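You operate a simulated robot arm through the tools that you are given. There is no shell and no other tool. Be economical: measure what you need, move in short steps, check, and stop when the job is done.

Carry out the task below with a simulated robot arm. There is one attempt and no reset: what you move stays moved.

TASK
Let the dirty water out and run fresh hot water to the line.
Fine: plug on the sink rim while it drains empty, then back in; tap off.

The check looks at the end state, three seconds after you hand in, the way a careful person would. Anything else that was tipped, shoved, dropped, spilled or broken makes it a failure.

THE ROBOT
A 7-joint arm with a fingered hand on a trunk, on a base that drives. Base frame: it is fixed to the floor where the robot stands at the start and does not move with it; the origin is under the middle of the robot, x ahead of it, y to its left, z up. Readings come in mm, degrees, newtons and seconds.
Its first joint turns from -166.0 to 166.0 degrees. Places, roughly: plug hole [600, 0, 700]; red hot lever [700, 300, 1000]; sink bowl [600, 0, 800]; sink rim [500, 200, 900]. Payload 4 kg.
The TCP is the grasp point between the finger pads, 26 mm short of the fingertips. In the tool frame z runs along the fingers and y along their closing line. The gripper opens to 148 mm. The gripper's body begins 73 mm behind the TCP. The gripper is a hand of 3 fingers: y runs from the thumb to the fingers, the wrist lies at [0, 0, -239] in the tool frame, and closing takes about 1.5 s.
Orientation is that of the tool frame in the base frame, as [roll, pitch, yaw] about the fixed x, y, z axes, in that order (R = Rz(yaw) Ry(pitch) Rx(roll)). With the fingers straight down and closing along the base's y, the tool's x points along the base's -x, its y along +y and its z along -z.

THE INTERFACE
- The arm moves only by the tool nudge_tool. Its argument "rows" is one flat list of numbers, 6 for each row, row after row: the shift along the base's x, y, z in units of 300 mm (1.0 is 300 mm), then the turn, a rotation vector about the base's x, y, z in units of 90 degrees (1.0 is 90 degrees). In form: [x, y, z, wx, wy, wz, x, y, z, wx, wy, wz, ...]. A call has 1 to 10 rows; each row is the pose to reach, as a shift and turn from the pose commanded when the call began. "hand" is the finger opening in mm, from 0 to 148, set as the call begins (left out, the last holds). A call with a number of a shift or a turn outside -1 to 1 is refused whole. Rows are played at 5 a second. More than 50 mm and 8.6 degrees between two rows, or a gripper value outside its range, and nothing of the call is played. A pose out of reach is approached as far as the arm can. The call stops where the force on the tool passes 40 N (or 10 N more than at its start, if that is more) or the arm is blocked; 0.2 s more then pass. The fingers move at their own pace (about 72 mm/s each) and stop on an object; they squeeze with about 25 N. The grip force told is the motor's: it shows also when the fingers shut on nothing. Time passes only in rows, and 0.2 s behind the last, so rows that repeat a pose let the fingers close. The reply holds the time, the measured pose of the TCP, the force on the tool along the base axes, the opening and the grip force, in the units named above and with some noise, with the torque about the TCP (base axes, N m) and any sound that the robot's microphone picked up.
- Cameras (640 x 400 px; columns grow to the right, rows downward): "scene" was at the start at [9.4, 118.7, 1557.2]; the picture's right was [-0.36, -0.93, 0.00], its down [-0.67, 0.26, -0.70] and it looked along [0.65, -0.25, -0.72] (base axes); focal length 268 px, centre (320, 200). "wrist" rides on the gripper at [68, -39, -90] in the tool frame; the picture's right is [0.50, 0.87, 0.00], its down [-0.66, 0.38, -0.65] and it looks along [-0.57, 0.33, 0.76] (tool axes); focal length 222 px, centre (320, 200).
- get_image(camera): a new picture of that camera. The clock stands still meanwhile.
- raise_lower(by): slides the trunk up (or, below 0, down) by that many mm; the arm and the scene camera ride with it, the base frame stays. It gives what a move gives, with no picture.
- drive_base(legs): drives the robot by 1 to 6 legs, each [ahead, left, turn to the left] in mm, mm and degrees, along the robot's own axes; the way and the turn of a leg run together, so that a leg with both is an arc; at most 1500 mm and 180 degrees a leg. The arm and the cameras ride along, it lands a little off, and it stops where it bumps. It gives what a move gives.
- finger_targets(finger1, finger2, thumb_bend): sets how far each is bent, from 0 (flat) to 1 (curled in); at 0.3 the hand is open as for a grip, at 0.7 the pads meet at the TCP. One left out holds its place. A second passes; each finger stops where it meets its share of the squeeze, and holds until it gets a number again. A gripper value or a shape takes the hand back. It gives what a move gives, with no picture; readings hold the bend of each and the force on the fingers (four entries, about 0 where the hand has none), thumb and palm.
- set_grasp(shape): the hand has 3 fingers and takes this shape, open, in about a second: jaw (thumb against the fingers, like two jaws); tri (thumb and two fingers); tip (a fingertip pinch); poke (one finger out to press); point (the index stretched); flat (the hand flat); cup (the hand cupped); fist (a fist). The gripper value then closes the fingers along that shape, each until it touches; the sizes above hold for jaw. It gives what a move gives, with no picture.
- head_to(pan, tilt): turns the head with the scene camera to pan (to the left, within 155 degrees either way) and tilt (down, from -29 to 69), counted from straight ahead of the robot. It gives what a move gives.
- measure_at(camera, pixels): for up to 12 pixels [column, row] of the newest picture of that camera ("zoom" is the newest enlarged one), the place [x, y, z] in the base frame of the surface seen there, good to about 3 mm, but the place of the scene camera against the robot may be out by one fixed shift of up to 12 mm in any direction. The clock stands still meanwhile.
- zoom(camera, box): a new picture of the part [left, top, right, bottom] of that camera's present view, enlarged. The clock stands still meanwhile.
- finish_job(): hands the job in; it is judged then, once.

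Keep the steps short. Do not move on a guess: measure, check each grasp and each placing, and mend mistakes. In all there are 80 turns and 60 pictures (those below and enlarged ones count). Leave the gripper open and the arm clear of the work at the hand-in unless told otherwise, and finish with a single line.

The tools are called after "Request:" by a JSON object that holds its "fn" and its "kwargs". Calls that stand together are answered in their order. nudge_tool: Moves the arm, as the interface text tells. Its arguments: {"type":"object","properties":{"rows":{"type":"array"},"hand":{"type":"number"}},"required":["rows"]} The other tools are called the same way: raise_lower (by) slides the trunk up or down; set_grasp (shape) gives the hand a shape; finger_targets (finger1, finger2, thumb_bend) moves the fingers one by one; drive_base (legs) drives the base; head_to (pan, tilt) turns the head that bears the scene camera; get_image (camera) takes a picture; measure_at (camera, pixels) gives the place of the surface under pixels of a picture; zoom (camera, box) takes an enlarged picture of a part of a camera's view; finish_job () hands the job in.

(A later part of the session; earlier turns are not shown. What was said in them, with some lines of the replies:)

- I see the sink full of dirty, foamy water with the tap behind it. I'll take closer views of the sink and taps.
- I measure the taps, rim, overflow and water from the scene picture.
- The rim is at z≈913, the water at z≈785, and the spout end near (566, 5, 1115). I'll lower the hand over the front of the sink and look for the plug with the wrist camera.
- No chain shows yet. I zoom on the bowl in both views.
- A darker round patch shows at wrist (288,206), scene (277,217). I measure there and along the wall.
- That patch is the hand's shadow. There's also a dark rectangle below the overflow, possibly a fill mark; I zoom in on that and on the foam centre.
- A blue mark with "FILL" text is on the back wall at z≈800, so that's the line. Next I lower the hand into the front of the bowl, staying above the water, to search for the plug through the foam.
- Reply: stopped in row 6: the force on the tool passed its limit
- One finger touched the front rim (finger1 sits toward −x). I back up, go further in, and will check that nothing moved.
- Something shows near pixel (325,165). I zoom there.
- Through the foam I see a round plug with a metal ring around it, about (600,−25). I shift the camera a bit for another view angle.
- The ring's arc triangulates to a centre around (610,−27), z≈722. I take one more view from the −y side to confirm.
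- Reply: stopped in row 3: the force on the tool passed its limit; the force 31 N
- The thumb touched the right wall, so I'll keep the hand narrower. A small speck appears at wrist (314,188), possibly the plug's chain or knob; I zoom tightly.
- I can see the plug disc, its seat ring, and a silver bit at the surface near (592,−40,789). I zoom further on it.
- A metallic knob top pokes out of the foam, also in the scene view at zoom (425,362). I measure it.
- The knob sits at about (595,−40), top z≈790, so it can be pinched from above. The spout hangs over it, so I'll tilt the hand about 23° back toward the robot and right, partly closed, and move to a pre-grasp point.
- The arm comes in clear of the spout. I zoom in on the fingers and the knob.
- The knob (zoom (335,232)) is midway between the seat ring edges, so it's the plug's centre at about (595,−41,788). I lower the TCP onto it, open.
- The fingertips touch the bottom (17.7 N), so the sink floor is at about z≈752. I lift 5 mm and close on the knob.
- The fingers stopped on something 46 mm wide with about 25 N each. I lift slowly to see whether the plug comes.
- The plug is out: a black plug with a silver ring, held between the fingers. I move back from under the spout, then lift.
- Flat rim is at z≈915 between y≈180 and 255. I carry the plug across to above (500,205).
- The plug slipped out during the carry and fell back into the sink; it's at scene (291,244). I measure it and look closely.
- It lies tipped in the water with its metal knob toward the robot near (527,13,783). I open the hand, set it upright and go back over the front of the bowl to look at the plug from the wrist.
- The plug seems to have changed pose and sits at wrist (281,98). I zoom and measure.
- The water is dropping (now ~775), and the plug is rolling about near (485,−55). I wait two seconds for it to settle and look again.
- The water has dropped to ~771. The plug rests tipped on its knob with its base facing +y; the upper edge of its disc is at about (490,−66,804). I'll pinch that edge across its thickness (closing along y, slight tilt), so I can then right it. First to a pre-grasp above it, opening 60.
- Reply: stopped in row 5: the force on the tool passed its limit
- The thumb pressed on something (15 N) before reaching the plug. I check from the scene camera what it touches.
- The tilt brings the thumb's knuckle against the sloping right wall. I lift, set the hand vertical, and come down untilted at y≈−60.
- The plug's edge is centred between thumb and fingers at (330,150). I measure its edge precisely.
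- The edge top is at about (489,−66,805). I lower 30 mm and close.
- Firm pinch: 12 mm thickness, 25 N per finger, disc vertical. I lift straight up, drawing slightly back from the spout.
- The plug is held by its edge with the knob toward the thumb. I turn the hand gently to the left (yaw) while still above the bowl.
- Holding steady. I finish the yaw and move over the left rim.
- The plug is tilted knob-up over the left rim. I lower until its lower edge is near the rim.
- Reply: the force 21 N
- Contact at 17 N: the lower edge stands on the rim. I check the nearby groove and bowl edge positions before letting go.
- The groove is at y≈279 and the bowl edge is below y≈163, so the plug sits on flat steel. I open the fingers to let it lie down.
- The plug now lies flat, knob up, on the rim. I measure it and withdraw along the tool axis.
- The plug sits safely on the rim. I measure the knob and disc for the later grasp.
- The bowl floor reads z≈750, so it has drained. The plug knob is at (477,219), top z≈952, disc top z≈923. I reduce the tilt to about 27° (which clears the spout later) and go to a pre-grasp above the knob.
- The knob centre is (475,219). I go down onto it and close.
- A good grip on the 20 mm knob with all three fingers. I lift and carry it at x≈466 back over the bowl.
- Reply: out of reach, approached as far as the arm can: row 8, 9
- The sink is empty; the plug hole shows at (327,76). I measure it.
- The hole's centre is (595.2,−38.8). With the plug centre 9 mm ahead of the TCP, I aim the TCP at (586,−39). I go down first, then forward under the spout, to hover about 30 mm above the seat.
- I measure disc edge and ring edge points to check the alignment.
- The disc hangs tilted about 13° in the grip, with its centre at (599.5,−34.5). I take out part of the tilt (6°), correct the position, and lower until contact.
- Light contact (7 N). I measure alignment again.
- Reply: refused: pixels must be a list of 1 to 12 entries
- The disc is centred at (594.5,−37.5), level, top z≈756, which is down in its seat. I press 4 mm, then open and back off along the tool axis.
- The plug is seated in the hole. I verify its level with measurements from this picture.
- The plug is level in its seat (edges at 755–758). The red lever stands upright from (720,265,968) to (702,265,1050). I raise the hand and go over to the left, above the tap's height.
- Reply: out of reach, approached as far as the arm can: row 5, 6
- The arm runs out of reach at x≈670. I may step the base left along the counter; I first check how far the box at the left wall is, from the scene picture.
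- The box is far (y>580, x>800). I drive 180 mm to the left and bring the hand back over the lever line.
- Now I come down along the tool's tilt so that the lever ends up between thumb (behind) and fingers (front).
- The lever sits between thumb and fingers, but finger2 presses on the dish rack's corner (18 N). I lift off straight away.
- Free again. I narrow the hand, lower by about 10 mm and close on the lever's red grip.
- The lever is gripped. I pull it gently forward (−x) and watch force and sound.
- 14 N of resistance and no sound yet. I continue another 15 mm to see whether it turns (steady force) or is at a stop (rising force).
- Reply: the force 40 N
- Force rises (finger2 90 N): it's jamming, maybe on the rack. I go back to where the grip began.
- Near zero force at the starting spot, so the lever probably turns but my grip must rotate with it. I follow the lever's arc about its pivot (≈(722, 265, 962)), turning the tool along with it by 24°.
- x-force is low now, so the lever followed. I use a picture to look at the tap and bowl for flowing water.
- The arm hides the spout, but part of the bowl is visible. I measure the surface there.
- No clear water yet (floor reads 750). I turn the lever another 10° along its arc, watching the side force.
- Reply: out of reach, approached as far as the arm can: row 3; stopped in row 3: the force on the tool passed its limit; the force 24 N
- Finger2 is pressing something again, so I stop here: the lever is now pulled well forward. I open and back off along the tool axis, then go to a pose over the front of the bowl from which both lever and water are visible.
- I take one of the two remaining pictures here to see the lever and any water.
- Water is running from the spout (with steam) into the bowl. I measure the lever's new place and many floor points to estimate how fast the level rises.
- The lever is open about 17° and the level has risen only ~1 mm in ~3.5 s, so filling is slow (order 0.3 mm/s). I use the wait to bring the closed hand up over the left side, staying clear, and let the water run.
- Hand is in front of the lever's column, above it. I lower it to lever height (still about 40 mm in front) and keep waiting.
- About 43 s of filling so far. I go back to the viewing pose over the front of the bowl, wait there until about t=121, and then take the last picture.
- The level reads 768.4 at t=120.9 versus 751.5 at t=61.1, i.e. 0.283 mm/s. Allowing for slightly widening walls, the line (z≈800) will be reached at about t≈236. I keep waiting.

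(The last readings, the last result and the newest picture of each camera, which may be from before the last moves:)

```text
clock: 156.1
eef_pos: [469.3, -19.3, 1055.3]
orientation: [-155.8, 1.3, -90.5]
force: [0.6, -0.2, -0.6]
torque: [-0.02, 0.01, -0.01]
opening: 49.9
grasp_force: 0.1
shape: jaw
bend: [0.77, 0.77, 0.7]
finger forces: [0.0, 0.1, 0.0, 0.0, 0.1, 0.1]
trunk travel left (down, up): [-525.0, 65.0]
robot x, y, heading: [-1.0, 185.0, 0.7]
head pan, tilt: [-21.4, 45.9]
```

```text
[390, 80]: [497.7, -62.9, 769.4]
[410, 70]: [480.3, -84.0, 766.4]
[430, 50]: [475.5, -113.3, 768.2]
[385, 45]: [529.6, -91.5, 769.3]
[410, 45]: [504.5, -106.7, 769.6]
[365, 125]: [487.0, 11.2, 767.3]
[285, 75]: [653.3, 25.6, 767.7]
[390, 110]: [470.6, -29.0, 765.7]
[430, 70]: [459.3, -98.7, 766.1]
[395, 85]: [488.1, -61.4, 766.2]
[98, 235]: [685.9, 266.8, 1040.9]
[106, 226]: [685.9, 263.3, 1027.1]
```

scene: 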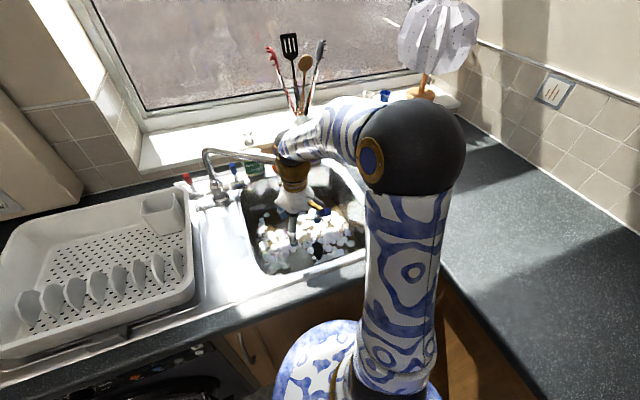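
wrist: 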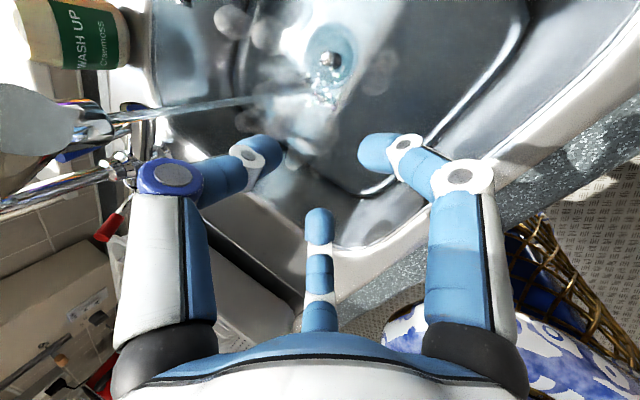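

The refined level at t=120.9 is 768.0, rate 0.276 mm/s, so the line is due at t≈239–240. I pre-position the closed hand in front of the lever and wait on.

Request:
{"fn": "nudge_tool", "kwargs": {"rows": [0, 0.05, 0.13, 0, 0, 0, 0, 0.15, 0.24, 0, 0, 0, 0, 0.28, 0.32, 0, 0, 0, 0, 0.42, 0.34, 0, 0, 0, 0, 0.56, 0.34, 0, 0, 0, 0, 0.7, 0.34, 0, 0, 0, 0.03, 0.84, 0.34, 0, 0, 0, 0.1, 0.93, 0.34, 0, 0, 0, 0.2, 0.945, 0.34, 0, 0, 0], "hand": 0}}

Request:
{"fn": "nudge_tool", "kwargs": {"rows": [0.1, 0, 0, 0, 0, 0, 0.2, 0, 0, 0, 0, 0, 0.3, 0, 0, 0, 0, 0, 0.32, 0, -0.12, 0, 0, 0, 0.32, 0, -0.24, 0, 0, 0, 0.32, 0, -0.33, 0, 0, 0]}}

Request:
{"fn": "nudge_tool", "kwargs": {"rows": [0, 0, 0, 0, 0, 0, 0, 0, 0, 0, 0, 0, 0, 0, 0, 0, 0, 0, 0, 0, 0, 0, 0, 0, 0, 0, 0, 0, 0, 0, 0, 0, 0, 0, 0, 0, 0, 0, 0, 0, 0, 0, 0, 0, 0, 0, 0, 0, 0, 0, 0, 0, 0, 0, 0, 0, 0, 0, 0, 0]}}

Request:
{"fn": "nudge_tool", "kwargs": {"rows": [0, 0, 0, 0, 0, 0, 0, 0, 0, 0, 0, 0, 0, 0, 0, 0, 0, 0, 0, 0, 0, 0, 0, 0, 0, 0, 0, 0, 0, 0, 0, 0, 0, 0, 0, 0, 0, 0, 0, 0, 0, 0, 0, 0, 0, 0, 0, 0, 0, 0, 0, 0, 0, 0, 0, 0, 0, 0, 0, 0]}}

Request:
{"fn": "nudge_tool", "kwargs": {"rows": [0, 0, 0, 0, 0, 0, 0, 0, 0, 0, 0, 0, 0, 0, 0, 0, 0, 0, 0, 0, 0, 0, 0, 0, 0, 0, 0, 0, 0, 0, 0, 0, 0, 0, 0, 0, 0, 0, 0, 0, 0, 0, 0, 0, 0, 0, 0, 0, 0, 0, 0, 0, 0, 0, 0, 0, 0, 0, 0, 0]}}

Request:
{"fn": "nudge_tool", "kwargs": {"rows": [0, 0, 0, 0, 0, 0, 0, 0, 0, 0, 0, 0, 0, 0, 0, 0, 0, 0, 0, 0, 0, 0, 0, 0, 0, 0, 0, 0, 0, 0, 0, 0, 0, 0, 0, 0, 0, 0, 0, 0, 0, 0, 0, 0, 0, 0, 0, 0, 0, 0, 0, 0, 0, 0, 0, 0, 0, 0, 0, 0]}}

Request:
{"fn": "nudge_tool", "kwargs": {"rows": [0, 0, 0, 0, 0, 0, 0, 0, 0, 0, 0, 0, 0, 0, 0, 0, 0, 0, 0, 0, 0, 0, 0, 0, 0, 0, 0, 0, 0, 0, 0, 0, 0, 0, 0, 0, 0, 0, 0, 0, 0, 0, 0, 0, 0, 0, 0, 0, 0, 0, 0, 0, 0, 0, 0, 0, 0, 0, 0, 0]}}

Request:
{"fn": "nudge_tool", "kwargs": {"rows": [0, 0, 0, 0, 0, 0, 0, 0, 0, 0, 0, 0, 0, 0, 0, 0, 0, 0, 0, 0, 0, 0, 0, 0, 0, 0, 0, 0, 0, 0, 0, 0, 0, 0, 0, 0, 0, 0, 0, 0, 0, 0, 0, 0, 0, 0, 0, 0, 0, 0, 0, 0, 0, 0, 0, 0, 0, 0, 0, 0]}}

Request:
{"fn": "nudge_tool", "kwargs": {"rows": [0, 0, 0, 0, 0, 0, 0, 0, 0, 0, 0, 0, 0, 0, 0, 0, 0, 0, 0, 0, 0, 0, 0, 0, 0, 0, 0, 0, 0, 0, 0, 0, 0, 0, 0, 0, 0, 0, 0, 0, 0, 0, 0, 0, 0, 0, 0, 0, 0, 0, 0, 0, 0, 0, 0, 0, 0, 0, 0, 0]}}

Request:
{"fn": "nudge_tool", "kwargs": {"rows": [0, 0, 0, 0, 0, 0, 0, 0, 0, 0, 0, 0, 0, 0, 0, 0, 0, 0, 0, 0, 0, 0, 0, 0, 0, 0, 0, 0, 0, 0, 0, 0, 0, 0, 0, 0, 0, 0, 0, 0, 0, 0, 0, 0, 0, 0, 0, 0, 0, 0, 0, 0, 0, 0, 0, 0, 0, 0, 0, 0]}}

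Request:
{"fn": "nudge_tool", "kwargs": {"rows": [0, 0, 0, 0, 0, 0, 0, 0, 0, 0, 0, 0, 0, 0, 0, 0, 0, 0, 0, 0, 0, 0, 0, 0, 0, 0, 0, 0, 0, 0, 0, 0, 0, 0, 0, 0, 0, 0, 0, 0, 0, 0, 0, 0, 0, 0, 0, 0, 0, 0, 0, 0, 0, 0, 0, 0, 0, 0, 0, 0]}}

Request:
{"fn": "nudge_tool", "kwargs": {"rows": [0, 0, 0, 0, 0, 0, 0, 0, 0, 0, 0, 0, 0, 0, 0, 0, 0, 0, 0, 0, 0, 0, 0, 0, 0, 0, 0, 0, 0, 0, 0, 0, 0, 0, 0, 0, 0, 0, 0, 0, 0, 0, 0, 0, 0, 0, 0, 0, 0, 0, 0, 0, 0, 0, 0, 0, 0, 0, 0, 0]}}

Request:
{"fn": "nudge_tool", "kwargs": {"rows": [0, 0, 0, 0, 0, 0, 0, 0, 0, 0, 0, 0, 0, 0, 0, 0, 0, 0, 0, 0, 0, 0, 0, 0, 0, 0, 0, 0, 0, 0, 0, 0, 0, 0, 0, 0, 0, 0, 0, 0, 0, 0, 0, 0, 0, 0, 0, 0, 0, 0, 0, 0, 0, 0, 0, 0, 0, 0, 0, 0]}}

Request:
{"fn": "nudge_tool", "kwargs": {"rows": [0, 0, 0, 0, 0, 0, 0, 0, 0, 0, 0, 0, 0, 0, 0, 0, 0, 0, 0, 0, 0, 0, 0, 0, 0, 0, 0, 0, 0, 0, 0, 0, 0, 0, 0, 0, 0, 0, 0, 0, 0, 0, 0, 0, 0, 0, 0, 0, 0, 0, 0, 0, 0, 0, 0, 0, 0, 0, 0, 0]}}

Request:
{"fn": "nudge_tool", "kwargs": {"rows": [0, 0, 0, 0, 0, 0, 0, 0, 0, 0, 0, 0, 0, 0, 0, 0, 0, 0, 0, 0, 0, 0, 0, 0, 0, 0, 0, 0, 0, 0, 0, 0, 0, 0, 0, 0, 0, 0, 0, 0, 0, 0, 0, 0, 0, 0, 0, 0, 0, 0, 0, 0, 0, 0, 0, 0, 0, 0, 0, 0]}}

Request:
{"fn": "nudge_tool", "kwargs": {"rows": [0, 0, 0, 0, 0, 0, 0, 0, 0, 0, 0, 0, 0, 0, 0, 0, 0, 0, 0, 0, 0, 0, 0, 0, 0, 0, 0, 0, 0, 0, 0, 0, 0, 0, 0, 0, 0, 0, 0, 0, 0, 0, 0, 0, 0, 0, 0, 0, 0, 0, 0, 0, 0, 0, 0, 0, 0, 0, 0, 0]}}

Request:
{"fn": "nudge_tool", "kwargs": {"rows": [0, 0, 0, 0, 0, 0, 0, 0, 0, 0, 0, 0, 0, 0, 0, 0, 0, 0, 0, 0, 0, 0, 0, 0, 0, 0, 0, 0, 0, 0, 0, 0, 0, 0, 0, 0, 0, 0, 0, 0, 0, 0, 0, 0, 0, 0, 0, 0, 0, 0, 0, 0, 0, 0, 0, 0, 0, 0, 0, 0]}}

Request:
{"fn": "nudge_tool", "kwargs": {"rows": [0, 0, 0, 0, 0, 0, 0, 0, 0, 0, 0, 0, 0, 0, 0, 0, 0, 0, 0, 0, 0, 0, 0, 0, 0, 0, 0, 0, 0, 0, 0, 0, 0, 0, 0, 0, 0, 0, 0, 0, 0, 0, 0, 0, 0, 0, 0, 0, 0, 0, 0, 0, 0, 0, 0, 0, 0, 0, 0, 0]}}

```text
clock: 158.1
eef_pos: [527.0, 265.0, 1156.5]
orientation: [-155.8, 1.4, -90.6]
force: [0.2, 0.0, -0.3]
torque: [0.05, -0.02, -0.01]
opening: 0.1
grasp_force: 25.1
shape: jaw
bend: [0.7, 0.7, 0.7]
finger forces: [0.0, 0.0, 0.0, 0.0, 0.0, 0.1]
trunk travel left (down, up): [-525.0, 65.0]
robot x, y, heading: [-2.9, 183.1, 0.3]
head pan, tilt: [-21.4, 45.9]
```

```text
clock: 159.5
eef_pos: [623.0, 266.6, 1060.0]
orientation: [-155.8, 1.4, -90.6]
force: [-0.3, -0.2, -0.2]
torque: [0.01, 0.02, 0.05]
opening: 0.2
grasp_force: 24.8
shape: jaw
bend: [0.7, 0.7, 0.7]
finger forces: [0.0, 0.0, 0.0, 0.0, 0.0, 0.0]
trunk travel left (down, up): [-525.0, 65.0]
robot x, y, heading: [-1.9, 182.2, 0.5]
head pan, tilt: [-21.4, 45.9]
```

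```text
clock: 161.7
eef_pos: [622.2, 267.1, 1057.8]
orientation: [-155.8, 1.4, -90.6]
force: [-0.2, 0.1, 0.1]
torque: [-0.01, 0.03, -0.02]
opening: 0.0
grasp_force: 24.8
shape: jaw
bend: [0.7, 0.7, 0.7]
finger forces: [0.0, 0.1, 0.1, 0.0, 0.0, 0.0]
trunk travel left (down, up): [-525.0, 65.0]
robot x, y, heading: [2.1, 183.0, 0.3]
head pan, tilt: [-21.4, 45.9]
```

```text
clock: 163.9
eef_pos: [623.6, 264.6, 1059.5]
orientation: [-155.9, 1.4, -90.5]
force: [0.0, 1.1, 0.6]
torque: [0.04, 0.0, 0.0]
opening: 0.0
grasp_force: 25.5
shape: jaw
bend: [0.7, 0.7, 0.7]
finger forces: [0.0, 0.0, 0.0, 0.0, 0.0, 0.0]
trunk travel left (down, up): [-525.0, 65.0]
robot x, y, heading: [2.6, 181.7, 0.4]
head pan, tilt: [-21.4, 45.9]
```

```text
clock: 166.1
eef_pos: [623.4, 265.8, 1059.5]
orientation: [-155.8, 1.3, -90.6]
force: [0.2, -1.6, 0.6]
torque: [-0.02, -0.05, -0.01]
opening: 0.0
grasp_force: 25.7
shape: jaw
bend: [0.7, 0.7, 0.7]
finger forces: [0.0, 0.0, 0.1, 0.0, 0.1, 0.0]
trunk travel left (down, up): [-525.0, 65.0]
robot x, y, heading: [1.5, 183.9, 0.2]
head pan, tilt: [-21.4, 45.9]
```

```text
clock: 168.3
eef_pos: [623.6, 265.3, 1060.5]
orientation: [-155.8, 1.4, -90.6]
force: [0.6, 0.3, 0.2]
torque: [0.03, -0.04, -0.02]
opening: 0.1
grasp_force: 24.9
shape: jaw
bend: [0.7, 0.7, 0.7]
finger forces: [0.1, 0.1, 0.0, 0.0, 0.1, 0.1]
trunk travel left (down, up): [-525.0, 65.0]
robot x, y, heading: [0.0, 181.8, 0.3]
head pan, tilt: [-21.4, 45.9]
```

```text
clock: 170.5
eef_pos: [623.1, 265.9, 1060.1]
orientation: [-155.8, 1.4, -90.6]
force: [-0.7, -0.2, -0.4]
torque: [-0.01, 0.0, -0.02]
opening: 0.2
grasp_force: 24.9
shape: jaw
bend: [0.7, 0.7, 0.7]
finger forces: [0.0, 0.0, 0.0, 0.0, 0.0, 0.1]
trunk travel left (down, up): [-525.0, 65.0]
robot x, y, heading: [1.6, 187.0, 0.1]
head pan, tilt: [-21.4, 45.9]
```

```text
clock: 172.7
eef_pos: [624.5, 266.3, 1059.8]
orientation: [-155.7, 1.4, -90.6]
force: [0.0, -1.1, 0.0]
torque: [0.0, 0.0, -0.02]
opening: 0.3
grasp_force: 25.1
shape: jaw
bend: [0.7, 0.7, 0.7]
finger forces: [0.1, 0.0, 0.0, 0.0, 0.1, 0.0]
trunk travel left (down, up): [-525.0, 65.0]
robot x, y, heading: [-1.6, 181.9, 0.2]
head pan, tilt: [-21.4, 45.9]
```

```text
clock: 174.9
eef_pos: [622.8, 265.4, 1059.3]
orientation: [-155.8, 1.4, -90.7]
force: [1.1, 0.1, -0.9]
torque: [0.02, -0.01, 0.0]
opening: 0.0
grasp_force: 25.2
shape: jaw
bend: [0.7, 0.7, 0.7]
finger forces: [0.0, 0.0, 0.1, 0.0, 0.0, 0.1]
trunk travel left (down, up): [-525.0, 65.0]
robot x, y, heading: [1.5, 180.6, 0.5]
head pan, tilt: [-21.4, 45.9]
```

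```text
clock: 177.1
eef_pos: [623.3, 266.0, 1059.8]
orientation: [-155.8, 1.3, -90.7]
force: [0.6, 0.4, -0.3]
torque: [0.01, -0.02, 0.03]
opening: 0.0
grasp_force: 24.7
shape: jaw
bend: [0.7, 0.7, 0.7]
finger forces: [0.0, 0.0, 0.0, 0.0, 0.0, 0.0]
trunk travel left (down, up): [-525.0, 65.0]
robot x, y, heading: [-1.0, 186.0, 0.0]
head pan, tilt: [-21.4, 45.9]
```

```text
clock: 179.3
eef_pos: [623.1, 266.2, 1059.0]
orientation: [-155.8, 1.4, -90.7]
force: [-0.1, -0.1, -0.1]
torque: [0.02, 0.01, 0.0]
opening: 0.1
grasp_force: 24.5
shape: jaw
bend: [0.7, 0.7, 0.7]
finger forces: [0.0, 0.0, 0.0, 0.0, 0.0, 0.1]
trunk travel left (down, up): [-525.0, 65.0]
robot x, y, heading: [-2.5, 184.6, 0.1]
head pan, tilt: [-21.4, 45.9]
```

```text
clock: 181.5
eef_pos: [622.7, 265.8, 1059.5]
orientation: [-155.8, 1.4, -90.5]
force: [0.2, -0.9, 0.2]
torque: [0.0, 0.0, 0.02]
opening: 0.0
grasp_force: 24.9
shape: jaw
bend: [0.7, 0.7, 0.7]
finger forces: [0.0, 0.0, 0.0, 0.0, 0.0, 0.1]
trunk travel left (down, up): [-525.0, 65.0]
robot x, y, heading: [-2.1, 180.1, 0.1]
head pan, tilt: [-21.4, 45.9]
```

```text
clock: 183.7
eef_pos: [622.6, 264.7, 1059.0]
orientation: [-155.7, 1.5, -90.6]
force: [-0.1, -0.4, -0.3]
torque: [0.02, 0.04, 0.01]
opening: 0.0
grasp_force: 25.0
shape: jaw
bend: [0.7, 0.7, 0.7]
finger forces: [0.1, 0.0, 0.0, 0.1, 0.1, 0.0]
trunk travel left (down, up): [-525.0, 65.0]
robot x, y, heading: [4.0, 183.4, 0.2]
head pan, tilt: [-21.4, 45.9]
```

```text
clock: 185.9
eef_pos: [622.8, 265.8, 1059.4]
orientation: [-155.8, 1.4, -90.6]
force: [-0.2, -0.2, -0.6]
torque: [0.01, -0.02, -0.01]
opening: 0.2
grasp_force: 24.8
shape: jaw
bend: [0.7, 0.7, 0.7]
finger forces: [0.1, 0.1, 0.0, 0.0, 0.0, 0.0]
trunk travel left (down, up): [-525.0, 65.0]
robot x, y, heading: [2.4, 177.5, -0.1]
head pan, tilt: [-21.4, 45.9]
```

```text
clock: 188.1
eef_pos: [623.6, 265.1, 1059.0]
orientation: [-155.7, 1.4, -90.5]
force: [-0.7, -0.8, 0.2]
torque: [0.0, 0.01, 0.01]
opening: 0.0
grasp_force: 24.8
shape: jaw
bend: [0.7, 0.7, 0.7]
finger forces: [0.1, 0.0, 0.0, 0.1, 0.1, 0.0]
trunk travel left (down, up): [-525.0, 65.0]
robot x, y, heading: [-1.8, 183.6, 0.4]
head pan, tilt: [-21.4, 45.9]
```

```text
clock: 190.3
eef_pos: [622.7, 265.0, 1060.5]
orientation: [-155.8, 1.4, -90.6]
force: [-0.3, -0.2, -0.4]
torque: [-0.02, 0.01, 0.01]
opening: 0.0
grasp_force: 24.9
shape: jaw
bend: [0.7, 0.7, 0.7]
finger forces: [0.0, 0.0, 0.0, 0.0, 0.0, 0.1]
trunk travel left (down, up): [-525.0, 65.0]
robot x, y, heading: [-0.5, 183.7, 0.1]
head pan, tilt: [-21.4, 45.9]
```

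```text
clock: 192.5
eef_pos: [622.5, 266.2, 1059.5]
orientation: [-155.9, 1.4, -90.6]
force: [0.0, 0.1, -0.4]
torque: [0.02, 0.02, -0.04]
opening: 0.0
grasp_force: 25.0
shape: jaw
bend: [0.7, 0.7, 0.7]
finger forces: [0.0, 0.1, 0.1, 0.0, 0.1, 0.0]
trunk travel left (down, up): [-525.0, 65.0]
robot x, y, heading: [-2.3, 184.0, 0.6]
head pan, tilt: [-21.4, 45.9]
```

```text
clock: 194.7
eef_pos: [622.6, 265.4, 1059.5]
orientation: [-155.8, 1.4, -90.5]
force: [0.0, 0.3, 0.2]
torque: [-0.02, 0.0, -0.02]
opening: 0.0
grasp_force: 24.9
shape: jaw
bend: [0.7, 0.7, 0.7]
finger forces: [0.1, 0.0, 0.0, 0.0, 0.0, 0.1]
trunk travel left (down, up): [-525.0, 65.0]
robot x, y, heading: [-1.5, 182.7, 0.1]
head pan, tilt: [-21.4, 45.9]
```

Request:
{"fn": "nudge_tool", "kwargs": {"rows": [0, 0, 0, 0, 0, 0, 0, 0, 0, 0, 0, 0, 0, 0, 0, 0, 0, 0, 0, 0, 0, 0, 0, 0, 0, 0, 0, 0, 0, 0, 0, 0, 0, 0, 0, 0, 0, 0, 0, 0, 0, 0, 0, 0, 0, 0, 0, 0, 0, 0, 0, 0, 0, 0, 0, 0, 0, 0, 0, 0]}}

Request:
{"fn": "nudge_tool", "kwargs": {"rows": [0, 0, 0, 0, 0, 0, 0, 0, 0, 0, 0, 0, 0, 0, 0, 0, 0, 0, 0, 0, 0, 0, 0, 0, 0, 0, 0, 0, 0, 0, 0, 0, 0, 0, 0, 0, 0, 0, 0, 0, 0, 0, 0, 0, 0, 0, 0, 0, 0, 0, 0, 0, 0, 0, 0, 0, 0, 0, 0, 0]}}

```text
clock: 196.9
eef_pos: [623.5, 265.6, 1059.7]
orientation: [-155.8, 1.4, -90.6]
force: [-0.6, 0.3, 0.0]
torque: [0.0, -0.04, -0.01]
opening: 0.0
grasp_force: 25.6
shape: jaw
bend: [0.7, 0.7, 0.7]
finger forces: [0.1, 0.0, 0.1, 0.0, 0.1, 0.0]
trunk travel left (down, up): [-525.0, 65.0]
robot x, y, heading: [-0.9, 183.1, 0.4]
head pan, tilt: [-21.4, 45.9]
```

```text
clock: 199.1
eef_pos: [623.5, 265.2, 1059.1]
orientation: [-155.9, 1.4, -90.5]
force: [-0.8, 0.7, -0.2]
torque: [0.02, 0.02, 0.02]
opening: 0.3
grasp_force: 24.7
shape: jaw
bend: [0.7, 0.7, 0.7]
finger forces: [0.0, 0.0, 0.0, 0.0, 0.1, 0.1]
trunk travel left (down, up): [-525.0, 65.0]
robot x, y, heading: [0.4, 185.4, 0.3]
head pan, tilt: [-21.4, 45.9]
```

t=199. Another 37 s of waiting, then I push the lever back.

Request:
{"fn": "nudge_tool", "kwargs": {"rows": [0, 0, 0, 0, 0, 0, 0, 0, 0, 0, 0, 0, 0, 0, 0, 0, 0, 0, 0, 0, 0, 0, 0, 0, 0, 0, 0, 0, 0, 0, 0, 0, 0, 0, 0, 0, 0, 0, 0, 0, 0, 0, 0, 0, 0, 0, 0, 0, 0, 0, 0, 0, 0, 0, 0, 0, 0, 0, 0, 0]}}

Request:
{"fn": "nudge_tool", "kwargs": {"rows": [0, 0, 0, 0, 0, 0, 0, 0, 0, 0, 0, 0, 0, 0, 0, 0, 0, 0, 0, 0, 0, 0, 0, 0, 0, 0, 0, 0, 0, 0, 0, 0, 0, 0, 0, 0, 0, 0, 0, 0, 0, 0, 0, 0, 0, 0, 0, 0, 0, 0, 0, 0, 0, 0, 0, 0, 0, 0, 0, 0]}}

Request:
{"fn": "nudge_tool", "kwargs": {"rows": [0, 0, 0, 0, 0, 0, 0, 0, 0, 0, 0, 0, 0, 0, 0, 0, 0, 0, 0, 0, 0, 0, 0, 0, 0, 0, 0, 0, 0, 0, 0, 0, 0, 0, 0, 0, 0, 0, 0, 0, 0, 0, 0, 0, 0, 0, 0, 0, 0, 0, 0, 0, 0, 0, 0, 0, 0, 0, 0, 0]}}

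Request:
{"fn": "nudge_tool", "kwargs": {"rows": [0, 0, 0, 0, 0, 0, 0, 0, 0, 0, 0, 0, 0, 0, 0, 0, 0, 0, 0, 0, 0, 0, 0, 0, 0, 0, 0, 0, 0, 0, 0, 0, 0, 0, 0, 0, 0, 0, 0, 0, 0, 0, 0, 0, 0, 0, 0, 0, 0, 0, 0, 0, 0, 0, 0, 0, 0, 0, 0, 0]}}

Request:
{"fn": "nudge_tool", "kwargs": {"rows": [0, 0, 0, 0, 0, 0, 0, 0, 0, 0, 0, 0, 0, 0, 0, 0, 0, 0, 0, 0, 0, 0, 0, 0, 0, 0, 0, 0, 0, 0, 0, 0, 0, 0, 0, 0, 0, 0, 0, 0, 0, 0, 0, 0, 0, 0, 0, 0, 0, 0, 0, 0, 0, 0, 0, 0, 0, 0, 0, 0]}}

Request:
{"fn": "nudge_tool", "kwargs": {"rows": [0, 0, 0, 0, 0, 0, 0, 0, 0, 0, 0, 0, 0, 0, 0, 0, 0, 0, 0, 0, 0, 0, 0, 0, 0, 0, 0, 0, 0, 0, 0, 0, 0, 0, 0, 0, 0, 0, 0, 0, 0, 0, 0, 0, 0, 0, 0, 0, 0, 0, 0, 0, 0, 0, 0, 0, 0, 0, 0, 0]}}

Request:
{"fn": "nudge_tool", "kwargs": {"rows": [0, 0, 0, 0, 0, 0, 0, 0, 0, 0, 0, 0, 0, 0, 0, 0, 0, 0, 0, 0, 0, 0, 0, 0, 0, 0, 0, 0, 0, 0, 0, 0, 0, 0, 0, 0, 0, 0, 0, 0, 0, 0, 0, 0, 0, 0, 0, 0, 0, 0, 0, 0, 0, 0, 0, 0, 0, 0, 0, 0]}}

Request:
{"fn": "nudge_tool", "kwargs": {"rows": [0, 0, 0, 0, 0, 0, 0, 0, 0, 0, 0, 0, 0, 0, 0, 0, 0, 0, 0, 0, 0, 0, 0, 0, 0, 0, 0, 0, 0, 0, 0, 0, 0, 0, 0, 0, 0, 0, 0, 0, 0, 0, 0, 0, 0, 0, 0, 0, 0, 0, 0, 0, 0, 0, 0, 0, 0, 0, 0, 0]}}

Request:
{"fn": "nudge_tool", "kwargs": {"rows": [0, 0, 0, 0, 0, 0, 0, 0, 0, 0, 0, 0, 0, 0, 0, 0, 0, 0, 0, 0, 0, 0, 0, 0, 0, 0, 0, 0, 0, 0, 0, 0, 0, 0, 0, 0, 0, 0, 0, 0, 0, 0, 0, 0, 0, 0, 0, 0, 0, 0, 0, 0, 0, 0, 0, 0, 0, 0, 0, 0]}}

Request:
{"fn": "nudge_tool", "kwargs": {"rows": [0, 0, 0, 0, 0, 0, 0, 0, 0, 0, 0, 0, 0, 0, 0, 0, 0, 0, 0, 0, 0, 0, 0, 0, 0, 0, 0, 0, 0, 0, 0, 0, 0, 0, 0, 0, 0, 0, 0, 0, 0, 0, 0, 0, 0, 0, 0, 0, 0, 0, 0, 0, 0, 0, 0, 0, 0, 0, 0, 0]}}

Request:
{"fn": "nudge_tool", "kwargs": {"rows": [0, 0, 0, 0, 0, 0, 0, 0, 0, 0, 0, 0, 0, 0, 0, 0, 0, 0, 0, 0, 0, 0, 0, 0, 0, 0, 0, 0, 0, 0, 0, 0, 0, 0, 0, 0, 0, 0, 0, 0, 0, 0, 0, 0, 0, 0, 0, 0, 0, 0, 0, 0, 0, 0, 0, 0, 0, 0, 0, 0]}}

Request:
{"fn": "nudge_tool", "kwargs": {"rows": [0, 0, 0, 0, 0, 0, 0, 0, 0, 0, 0, 0, 0, 0, 0, 0, 0, 0, 0, 0, 0, 0, 0, 0, 0, 0, 0, 0, 0, 0, 0, 0, 0, 0, 0, 0, 0, 0, 0, 0, 0, 0, 0, 0, 0, 0, 0, 0, 0, 0, 0, 0, 0, 0, 0, 0, 0, 0, 0, 0]}}

Request:
{"fn": "nudge_tool", "kwargs": {"rows": [0, 0, 0, 0, 0, 0, 0, 0, 0, 0, 0, 0, 0, 0, 0, 0, 0, 0, 0, 0, 0, 0, 0, 0, 0, 0, 0, 0, 0, 0, 0, 0, 0, 0, 0, 0, 0, 0, 0, 0, 0, 0, 0, 0, 0, 0, 0, 0, 0, 0, 0, 0, 0, 0, 0, 0, 0, 0, 0, 0]}}

Request:
{"fn": "nudge_tool", "kwargs": {"rows": [0, 0, 0, 0, 0, 0, 0, 0, 0, 0, 0, 0, 0, 0, 0, 0, 0, 0, 0, 0, 0, 0, 0, 0, 0, 0, 0, 0, 0, 0, 0, 0, 0, 0, 0, 0, 0, 0, 0, 0, 0, 0, 0, 0, 0, 0, 0, 0, 0, 0, 0, 0, 0, 0, 0, 0, 0, 0, 0, 0]}}

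Request:
{"fn": "nudge_tool", "kwargs": {"rows": [0, 0, 0, 0, 0, 0, 0, 0, 0, 0, 0, 0, 0, 0, 0, 0, 0, 0, 0, 0, 0, 0, 0, 0, 0, 0, 0, 0, 0, 0, 0, 0, 0, 0, 0, 0, 0, 0, 0, 0, 0, 0, 0, 0, 0, 0, 0, 0, 0, 0, 0, 0, 0, 0, 0, 0, 0, 0, 0, 0]}}

Request:
{"fn": "nudge_tool", "kwargs": {"rows": [0, 0, 0, 0, 0, 0, 0, 0, 0, 0, 0, 0, 0, 0, 0, 0, 0, 0, 0, 0, 0, 0, 0, 0, 0, 0, 0, 0, 0, 0, 0, 0, 0, 0, 0, 0, 0, 0, 0, 0, 0, 0, 0, 0, 0, 0, 0, 0, 0, 0, 0, 0, 0, 0, 0, 0, 0, 0, 0, 0]}}

Request:
{"fn": "nudge_tool", "kwargs": {"rows": [0, 0, 0, 0, 0, 0, 0, 0, 0, 0, 0, 0, 0, 0, 0, 0, 0, 0, 0, 0, 0, 0, 0, 0, 0, 0, 0, 0, 0, 0, 0, 0, 0, 0, 0, 0, 0, 0, 0, 0, 0, 0, 0, 0, 0, 0, 0, 0, 0, 0, 0, 0, 0, 0, 0, 0, 0, 0, 0, 0]}}

Request:
{"fn": "nudge_tool", "kwargs": {"rows": [0.04, 0, -0.02, 0, 0, 0, 0.08, 0, -0.03, 0, 0, 0, 0.11, 0, -0.03, 0, 0, 0, 0.14, 0, -0.03, 0, 0, 0, 0.17, 0, -0.028, 0, 0, 0, 0.19, 0, -0.025, 0, 0, 0]}}

```text
clock: 201.3
eef_pos: [623.5, 266.4, 1059.7]
orientation: [-155.8, 1.3, -90.7]
force: [0.3, 0.2, -0.1]
torque: [0.0, -0.03, 0.02]
opening: 0.0
grasp_force: 24.8
shape: jaw
bend: [0.7, 0.7, 0.7]
finger forces: [0.0, 0.0, 0.0, 0.0, 0.0, 0.0]
trunk travel left (down, up): [-525.0, 65.0]
robot x, y, heading: [0.0, 183.8, 0.3]
head pan, tilt: [-21.4, 45.9]
```

```text
clock: 203.5
eef_pos: [622.8, 265.2, 1060.1]
orientation: [-155.8, 1.3, -90.7]
force: [0.3, 0.2, -0.4]
torque: [0.02, -0.03, 0.02]
opening: 0.2
grasp_force: 25.1
shape: jaw
bend: [0.7, 0.7, 0.7]
finger forces: [0.1, 0.1, 0.0, 0.1, 0.1, 0.0]
trunk travel left (down, up): [-525.0, 65.0]
robot x, y, heading: [2.0, 184.0, 0.5]
head pan, tilt: [-21.4, 45.9]
```

```text
clock: 205.7
eef_pos: [624.2, 266.1, 1058.9]
orientation: [-155.8, 1.4, -90.6]
force: [-0.8, 0.4, -0.1]
torque: [-0.01, 0.03, 0.01]
opening: 0.0
grasp_force: 25.0
shape: jaw
bend: [0.7, 0.7, 0.7]
finger forces: [0.0, 0.0, 0.1, 0.0, 0.0, 0.1]
trunk travel left (down, up): [-525.0, 65.0]
robot x, y, heading: [-0.3, 183.0, 0.3]
head pan, tilt: [-21.4, 45.9]
```

```text
clock: 207.9
eef_pos: [621.7, 265.9, 1058.3]
orientation: [-155.8, 1.4, -90.6]
force: [-0.3, 0.4, -0.1]
torque: [-0.01, 0.03, 0.01]
opening: 0.0
grasp_force: 24.8
shape: jaw
bend: [0.7, 0.7, 0.7]
finger forces: [0.0, 0.1, 0.0, 0.0, 0.0, 0.1]
trunk travel left (down, up): [-525.0, 65.0]
robot x, y, heading: [-3.7, 186.2, 0.3]
head pan, tilt: [-21.4, 45.9]
```

```text
clock: 210.1
eef_pos: [622.4, 265.0, 1059.1]
orientation: [-155.8, 1.4, -90.6]
force: [0.0, -0.1, -0.3]
torque: [-0.04, -0.01, -0.03]
opening: 0.0
grasp_force: 25.0
shape: jaw
bend: [0.7, 0.7, 0.7]
finger forces: [0.1, 0.1, 0.0, 0.1, 0.0, 0.1]
trunk travel left (down, up): [-525.0, 65.0]
robot x, y, heading: [-1.5, 187.3, 0.5]
head pan, tilt: [-21.4, 45.9]
```

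```text
clock: 212.3
eef_pos: [621.9, 265.5, 1059.3]
orientation: [-155.8, 1.4, -90.6]
force: [-0.1, 0.4, -0.4]
torque: [0.01, -0.03, -0.01]
opening: 0.0
grasp_force: 24.8
shape: jaw
bend: [0.7, 0.7, 0.7]
finger forces: [0.0, 0.1, 0.1, 0.0, 0.0, 0.0]
trunk travel left (down, up): [-525.0, 65.0]
robot x, y, heading: [-1.0, 185.1, 0.1]
head pan, tilt: [-21.4, 45.9]
```

```text
clock: 214.5
eef_pos: [622.5, 265.3, 1059.8]
orientation: [-155.8, 1.4, -90.6]
force: [0.1, -0.3, 0.2]
torque: [0.02, 0.0, 0.0]
opening: 0.2
grasp_force: 24.4
shape: jaw
bend: [0.7, 0.7, 0.7]
finger forces: [0.0, 0.1, 0.0, 0.1, 0.1, 0.1]
trunk travel left (down, up): [-525.0, 65.0]
robot x, y, heading: [0.9, 182.8, 0.3]
head pan, tilt: [-21.4, 45.9]
```

```text
clock: 216.7
eef_pos: [623.0, 266.1, 1059.8]
orientation: [-155.8, 1.4, -90.5]
force: [0.0, -0.3, -0.4]
torque: [0.01, 0.0, -0.02]
opening: 0.2
grasp_force: 25.2
shape: jaw
bend: [0.7, 0.7, 0.7]
finger forces: [0.0, 0.1, 0.0, 0.0, 0.0, 0.0]
trunk travel left (down, up): [-525.0, 65.0]
robot x, y, heading: [-0.2, 181.8, 0.2]
head pan, tilt: [-21.4, 45.9]
```

```text
clock: 218.9
eef_pos: [623.3, 266.3, 1059.4]
orientation: [-155.8, 1.3, -90.6]
force: [0.1, 0.1, 0.2]
torque: [0.0, -0.02, 0.0]
opening: 0.2
grasp_force: 25.6
shape: jaw
bend: [0.7, 0.7, 0.7]
finger forces: [0.0, 0.1, 0.0, 0.0, 0.0, 0.0]
trunk travel left (down, up): [-525.0, 65.0]
robot x, y, heading: [-0.1, 184.4, 0.0]
head pan, tilt: [-21.4, 45.9]
```

```text
clock: 221.1
eef_pos: [623.8, 266.6, 1059.5]
orientation: [-155.8, 1.3, -90.6]
force: [-0.3, -1.1, 0.9]
torque: [0.01, 0.02, -0.02]
opening: 0.0
grasp_force: 25.0
shape: jaw
bend: [0.7, 0.7, 0.7]
finger forces: [0.0, 0.0, 0.1, 0.0, 0.0, 0.0]
trunk travel left (down, up): [-525.0, 65.0]
robot x, y, heading: [2.4, 183.1, 0.3]
head pan, tilt: [-21.4, 45.9]
```

```text
clock: 223.3
eef_pos: [622.6, 265.4, 1059.8]
orientation: [-155.9, 1.5, -90.6]
force: [0.1, -0.6, -0.2]
torque: [-0.03, 0.03, -0.01]
opening: 0.0
grasp_force: 25.5
shape: jaw
bend: [0.7, 0.7, 0.7]
finger forces: [0.0, 0.1, 0.0, 0.0, 0.0, 0.0]
trunk travel left (down, up): [-525.0, 65.0]
robot x, y, heading: [-0.9, 184.3, 0.3]
head pan, tilt: [-21.4, 45.9]
```

```text
clock: 225.5
eef_pos: [623.7, 265.7, 1060.8]
orientation: [-155.8, 1.4, -90.7]
force: [-0.6, 0.4, -0.4]
torque: [0.02, 0.0, 0.01]
opening: 0.0
grasp_force: 25.0
shape: jaw
bend: [0.7, 0.7, 0.7]
finger forces: [0.0, 0.1, 0.1, 0.1, 0.0, 0.0]
trunk travel left (down, up): [-525.0, 65.0]
robot x, y, heading: [-1.1, 180.8, 0.1]
head pan, tilt: [-21.4, 45.9]
```

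```text
clock: 227.7
eef_pos: [623.6, 264.7, 1059.1]
orientation: [-155.8, 1.4, -90.6]
force: [0.4, 0.2, -0.5]
torque: [0.05, -0.03, -0.01]
opening: 0.0
grasp_force: 25.4
shape: jaw
bend: [0.7, 0.7, 0.7]
finger forces: [0.0, 0.0, 0.0, 0.0, 0.0, 0.0]
trunk travel left (down, up): [-525.0, 65.0]
robot x, y, heading: [-0.4, 179.3, 0.4]
head pan, tilt: [-21.4, 45.9]
```

```text
clock: 229.9
eef_pos: [622.1, 265.4, 1059.0]
orientation: [-155.9, 1.3, -90.7]
force: [0.3, -0.9, -0.3]
torque: [-0.02, -0.02, 0.0]
opening: 0.0
grasp_force: 25.2
shape: jaw
bend: [0.7, 0.7, 0.7]
finger forces: [0.0, 0.1, 0.0, 0.0, 0.0, 0.0]
trunk travel left (down, up): [-525.0, 65.0]
robot x, y, heading: [0.2, 186.3, 0.5]
head pan, tilt: [-21.4, 45.9]
```

```text
clock: 232.1
eef_pos: [622.3, 266.4, 1060.2]
orientation: [-155.7, 1.3, -90.5]
force: [0.1, 0.5, 0.3]
torque: [0.0, -0.01, 0.0]
opening: 0.1
grasp_force: 24.8
shape: jaw
bend: [0.7, 0.7, 0.7]
finger forces: [0.0, 0.0, 0.0, 0.0, 0.1, 0.0]
trunk travel left (down, up): [-525.0, 65.0]
robot x, y, heading: [1.3, 187.2, 0.2]
head pan, tilt: [-21.4, 45.9]
```

```text
clock: 234.3
eef_pos: [622.2, 266.1, 1059.3]
orientation: [-155.9, 1.4, -90.6]
force: [0.6, 0.1, -0.1]
torque: [-0.02, -0.01, -0.02]
opening: 0.1
grasp_force: 24.9
shape: jaw
bend: [0.7, 0.7, 0.7]
finger forces: [0.1, 0.0, 0.1, 0.1, 0.0, 0.0]
trunk travel left (down, up): [-525.0, 65.0]
robot x, y, heading: [2.0, 183.2, 0.2]
head pan, tilt: [-21.4, 45.9]
```

```text
clock: 236.5
eef_pos: [622.5, 266.2, 1059.1]
orientation: [-155.9, 1.4, -90.7]
force: [0.6, 0.3, 0.5]
torque: [0.0, -0.03, -0.02]
opening: 0.0
grasp_force: 24.9
shape: jaw
bend: [0.7, 0.7, 0.7]
finger forces: [0.0, 0.1, 0.1, 0.0, 0.0, 0.1]
trunk travel left (down, up): [-525.0, 65.0]
robot x, y, heading: [3.6, 185.0, 0.4]
head pan, tilt: [-21.4, 45.9]
```

```text
clock: 237.9
eef_pos: [680.5, 264.6, 1052.8]
orientation: [-155.7, 1.4, -90.5]
force: [-2.7, -1.0, -0.3]
torque: [-0.02, 0.02, -0.01]
opening: 0.0
grasp_force: 25.4
shape: jaw
bend: [0.7, 0.7, 0.7]
finger forces: [0.0, 0.0, 0.1, 0.1, 0.0, 0.0]
trunk travel left (down, up): [-525.0, 65.0]
robot x, y, heading: [-4.5, 183.4, 0.2]
head pan, tilt: [-21.4, 45.9]
```

At x=680 a light −2.7 N: the lever is being pushed. I continue in small steps until I feel the off stop.

Request:
{"fn": "nudge_tool", "kwargs": {"rows": [0.01, 0, 0.001, 0, 0, 0, 0.02, 0, 0.002, 0, 0, 0]}}

Request:
{"fn": "nudge_tool", "kwargs": {"rows": [0.01, 0, 0.001, 0, 0, 0, 0.017, 0, 0.001, 0, 0, 0]}}

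```text
clock: 238.5
eef_pos: [684.4, 265.7, 1051.2]
orientation: [-155.8, 1.4, -90.6]
force: [-17.8, -1.7, 1.8]
torque: [0.01, 0.08, 0.0]
opening: 0.0
grasp_force: 25.3
shape: jaw
bend: [0.7, 0.7, 0.7]
finger forces: [0.0, 0.0, 0.0, 0.1, 0.0, 0.0]
trunk travel left (down, up): [-525.0, 65.0]
robot x, y, heading: [1.5, 186.3, 0.5]
head pan, tilt: [-21.4, 45.9]
```

```text
clock: 239.1
eef_pos: [689.2, 265.0, 1052.8]
orientation: [-155.7, 1.4, -90.6]
force: [-29.2, -6.8, 0.4]
torque: [0.0, 0.1, 0.04]
opening: 0.2
grasp_force: 25.4
shape: jaw
bend: [0.7, 0.7, 0.7]
finger forces: [0.1, 0.1, 0.0, 0.0, 67.5, 0.0]
trunk travel left (down, up): [-525.0, 65.0]
robot x, y, heading: [-0.0, 181.0, 0.3]
head pan, tilt: [-21.4, 45.9]
```

The force climbs to 29 N with no more travel: the lever is at its off stop. I back away and clear the arm, opening the hand.

Request:
{"fn": "nudge_tool", "kwargs": {"rows": [-0.08, 0, 0, 0, 0, 0, -0.2, 0, 0.04, 0, 0, 0, -0.22, 0, 0.18, 0, 0, 0, -0.24, 0, 0.32, 0, 0, 0, -0.36, 0, 0.36, 0, 0, 0, -0.5, 0, 0.36, 0, 0, 0, -0.64, 0, 0.36, 0, 0, 0, -0.74, 0, 0.36, 0, 0, 0]}}

Request:
{"fn": "nudge_tool", "kwargs": {"rows": [0, 0, 0, 0, 0, 0, 0, 0, 0, 0, 0, 0, 0, 0, 0, 0, 0, 0, 0, 0, 0, 0, 0, 0], "hand": 110}}

```text
clock: 240.9
eef_pos: [467.6, 267.5, 1158.4]
orientation: [-155.7, 1.4, -90.7]
force: [-0.9, 0.5, -0.1]
torque: [0.0, 0.03, -0.03]
opening: 0.0
grasp_force: 24.7
shape: jaw
bend: [0.7, 0.7, 0.7]
finger forces: [0.0, 0.0, 0.1, 0.1, 0.0, 0.0]
trunk travel left (down, up): [-525.0, 65.0]
robot x, y, heading: [-0.5, 183.0, 0.0]
head pan, tilt: [-21.4, 45.9]
```

```text
clock: 241.9
eef_pos: [469.6, 266.4, 1159.6]
orientation: [-155.8, 1.4, -90.6]
force: [-0.6, 0.6, -0.7]
torque: [0.01, 0.02, -0.04]
opening: 110.1
grasp_force: 0.1
shape: jaw
bend: [0.27, 0.27, 0.56]
finger forces: [0.0, 0.0, 0.0, 0.0, 0.0, 0.0]
trunk travel left (down, up): [-525.0, 65.0]
robot x, y, heading: [-4.6, 186.5, 0.2]
head pan, tilt: [-21.4, 45.9]
5 turns are left
```

The hand is open and clear, the lever is at its off stop, and the plug is in its seat. I hand in.

Request:
{"fn": "finish_job", "kwargs": {}}

```text
The job is handed in.
```

The dirty water is drained, the plug is back in its seat, and hot water was run to about the fill line (level estimated from the fill rate) with the tap pushed to its off stop; I had no pictures left to check the final level or tap, the plug fell into the bowl once and only reached the rim partway through draining, and a finger pressed on what looked like the dish rack.
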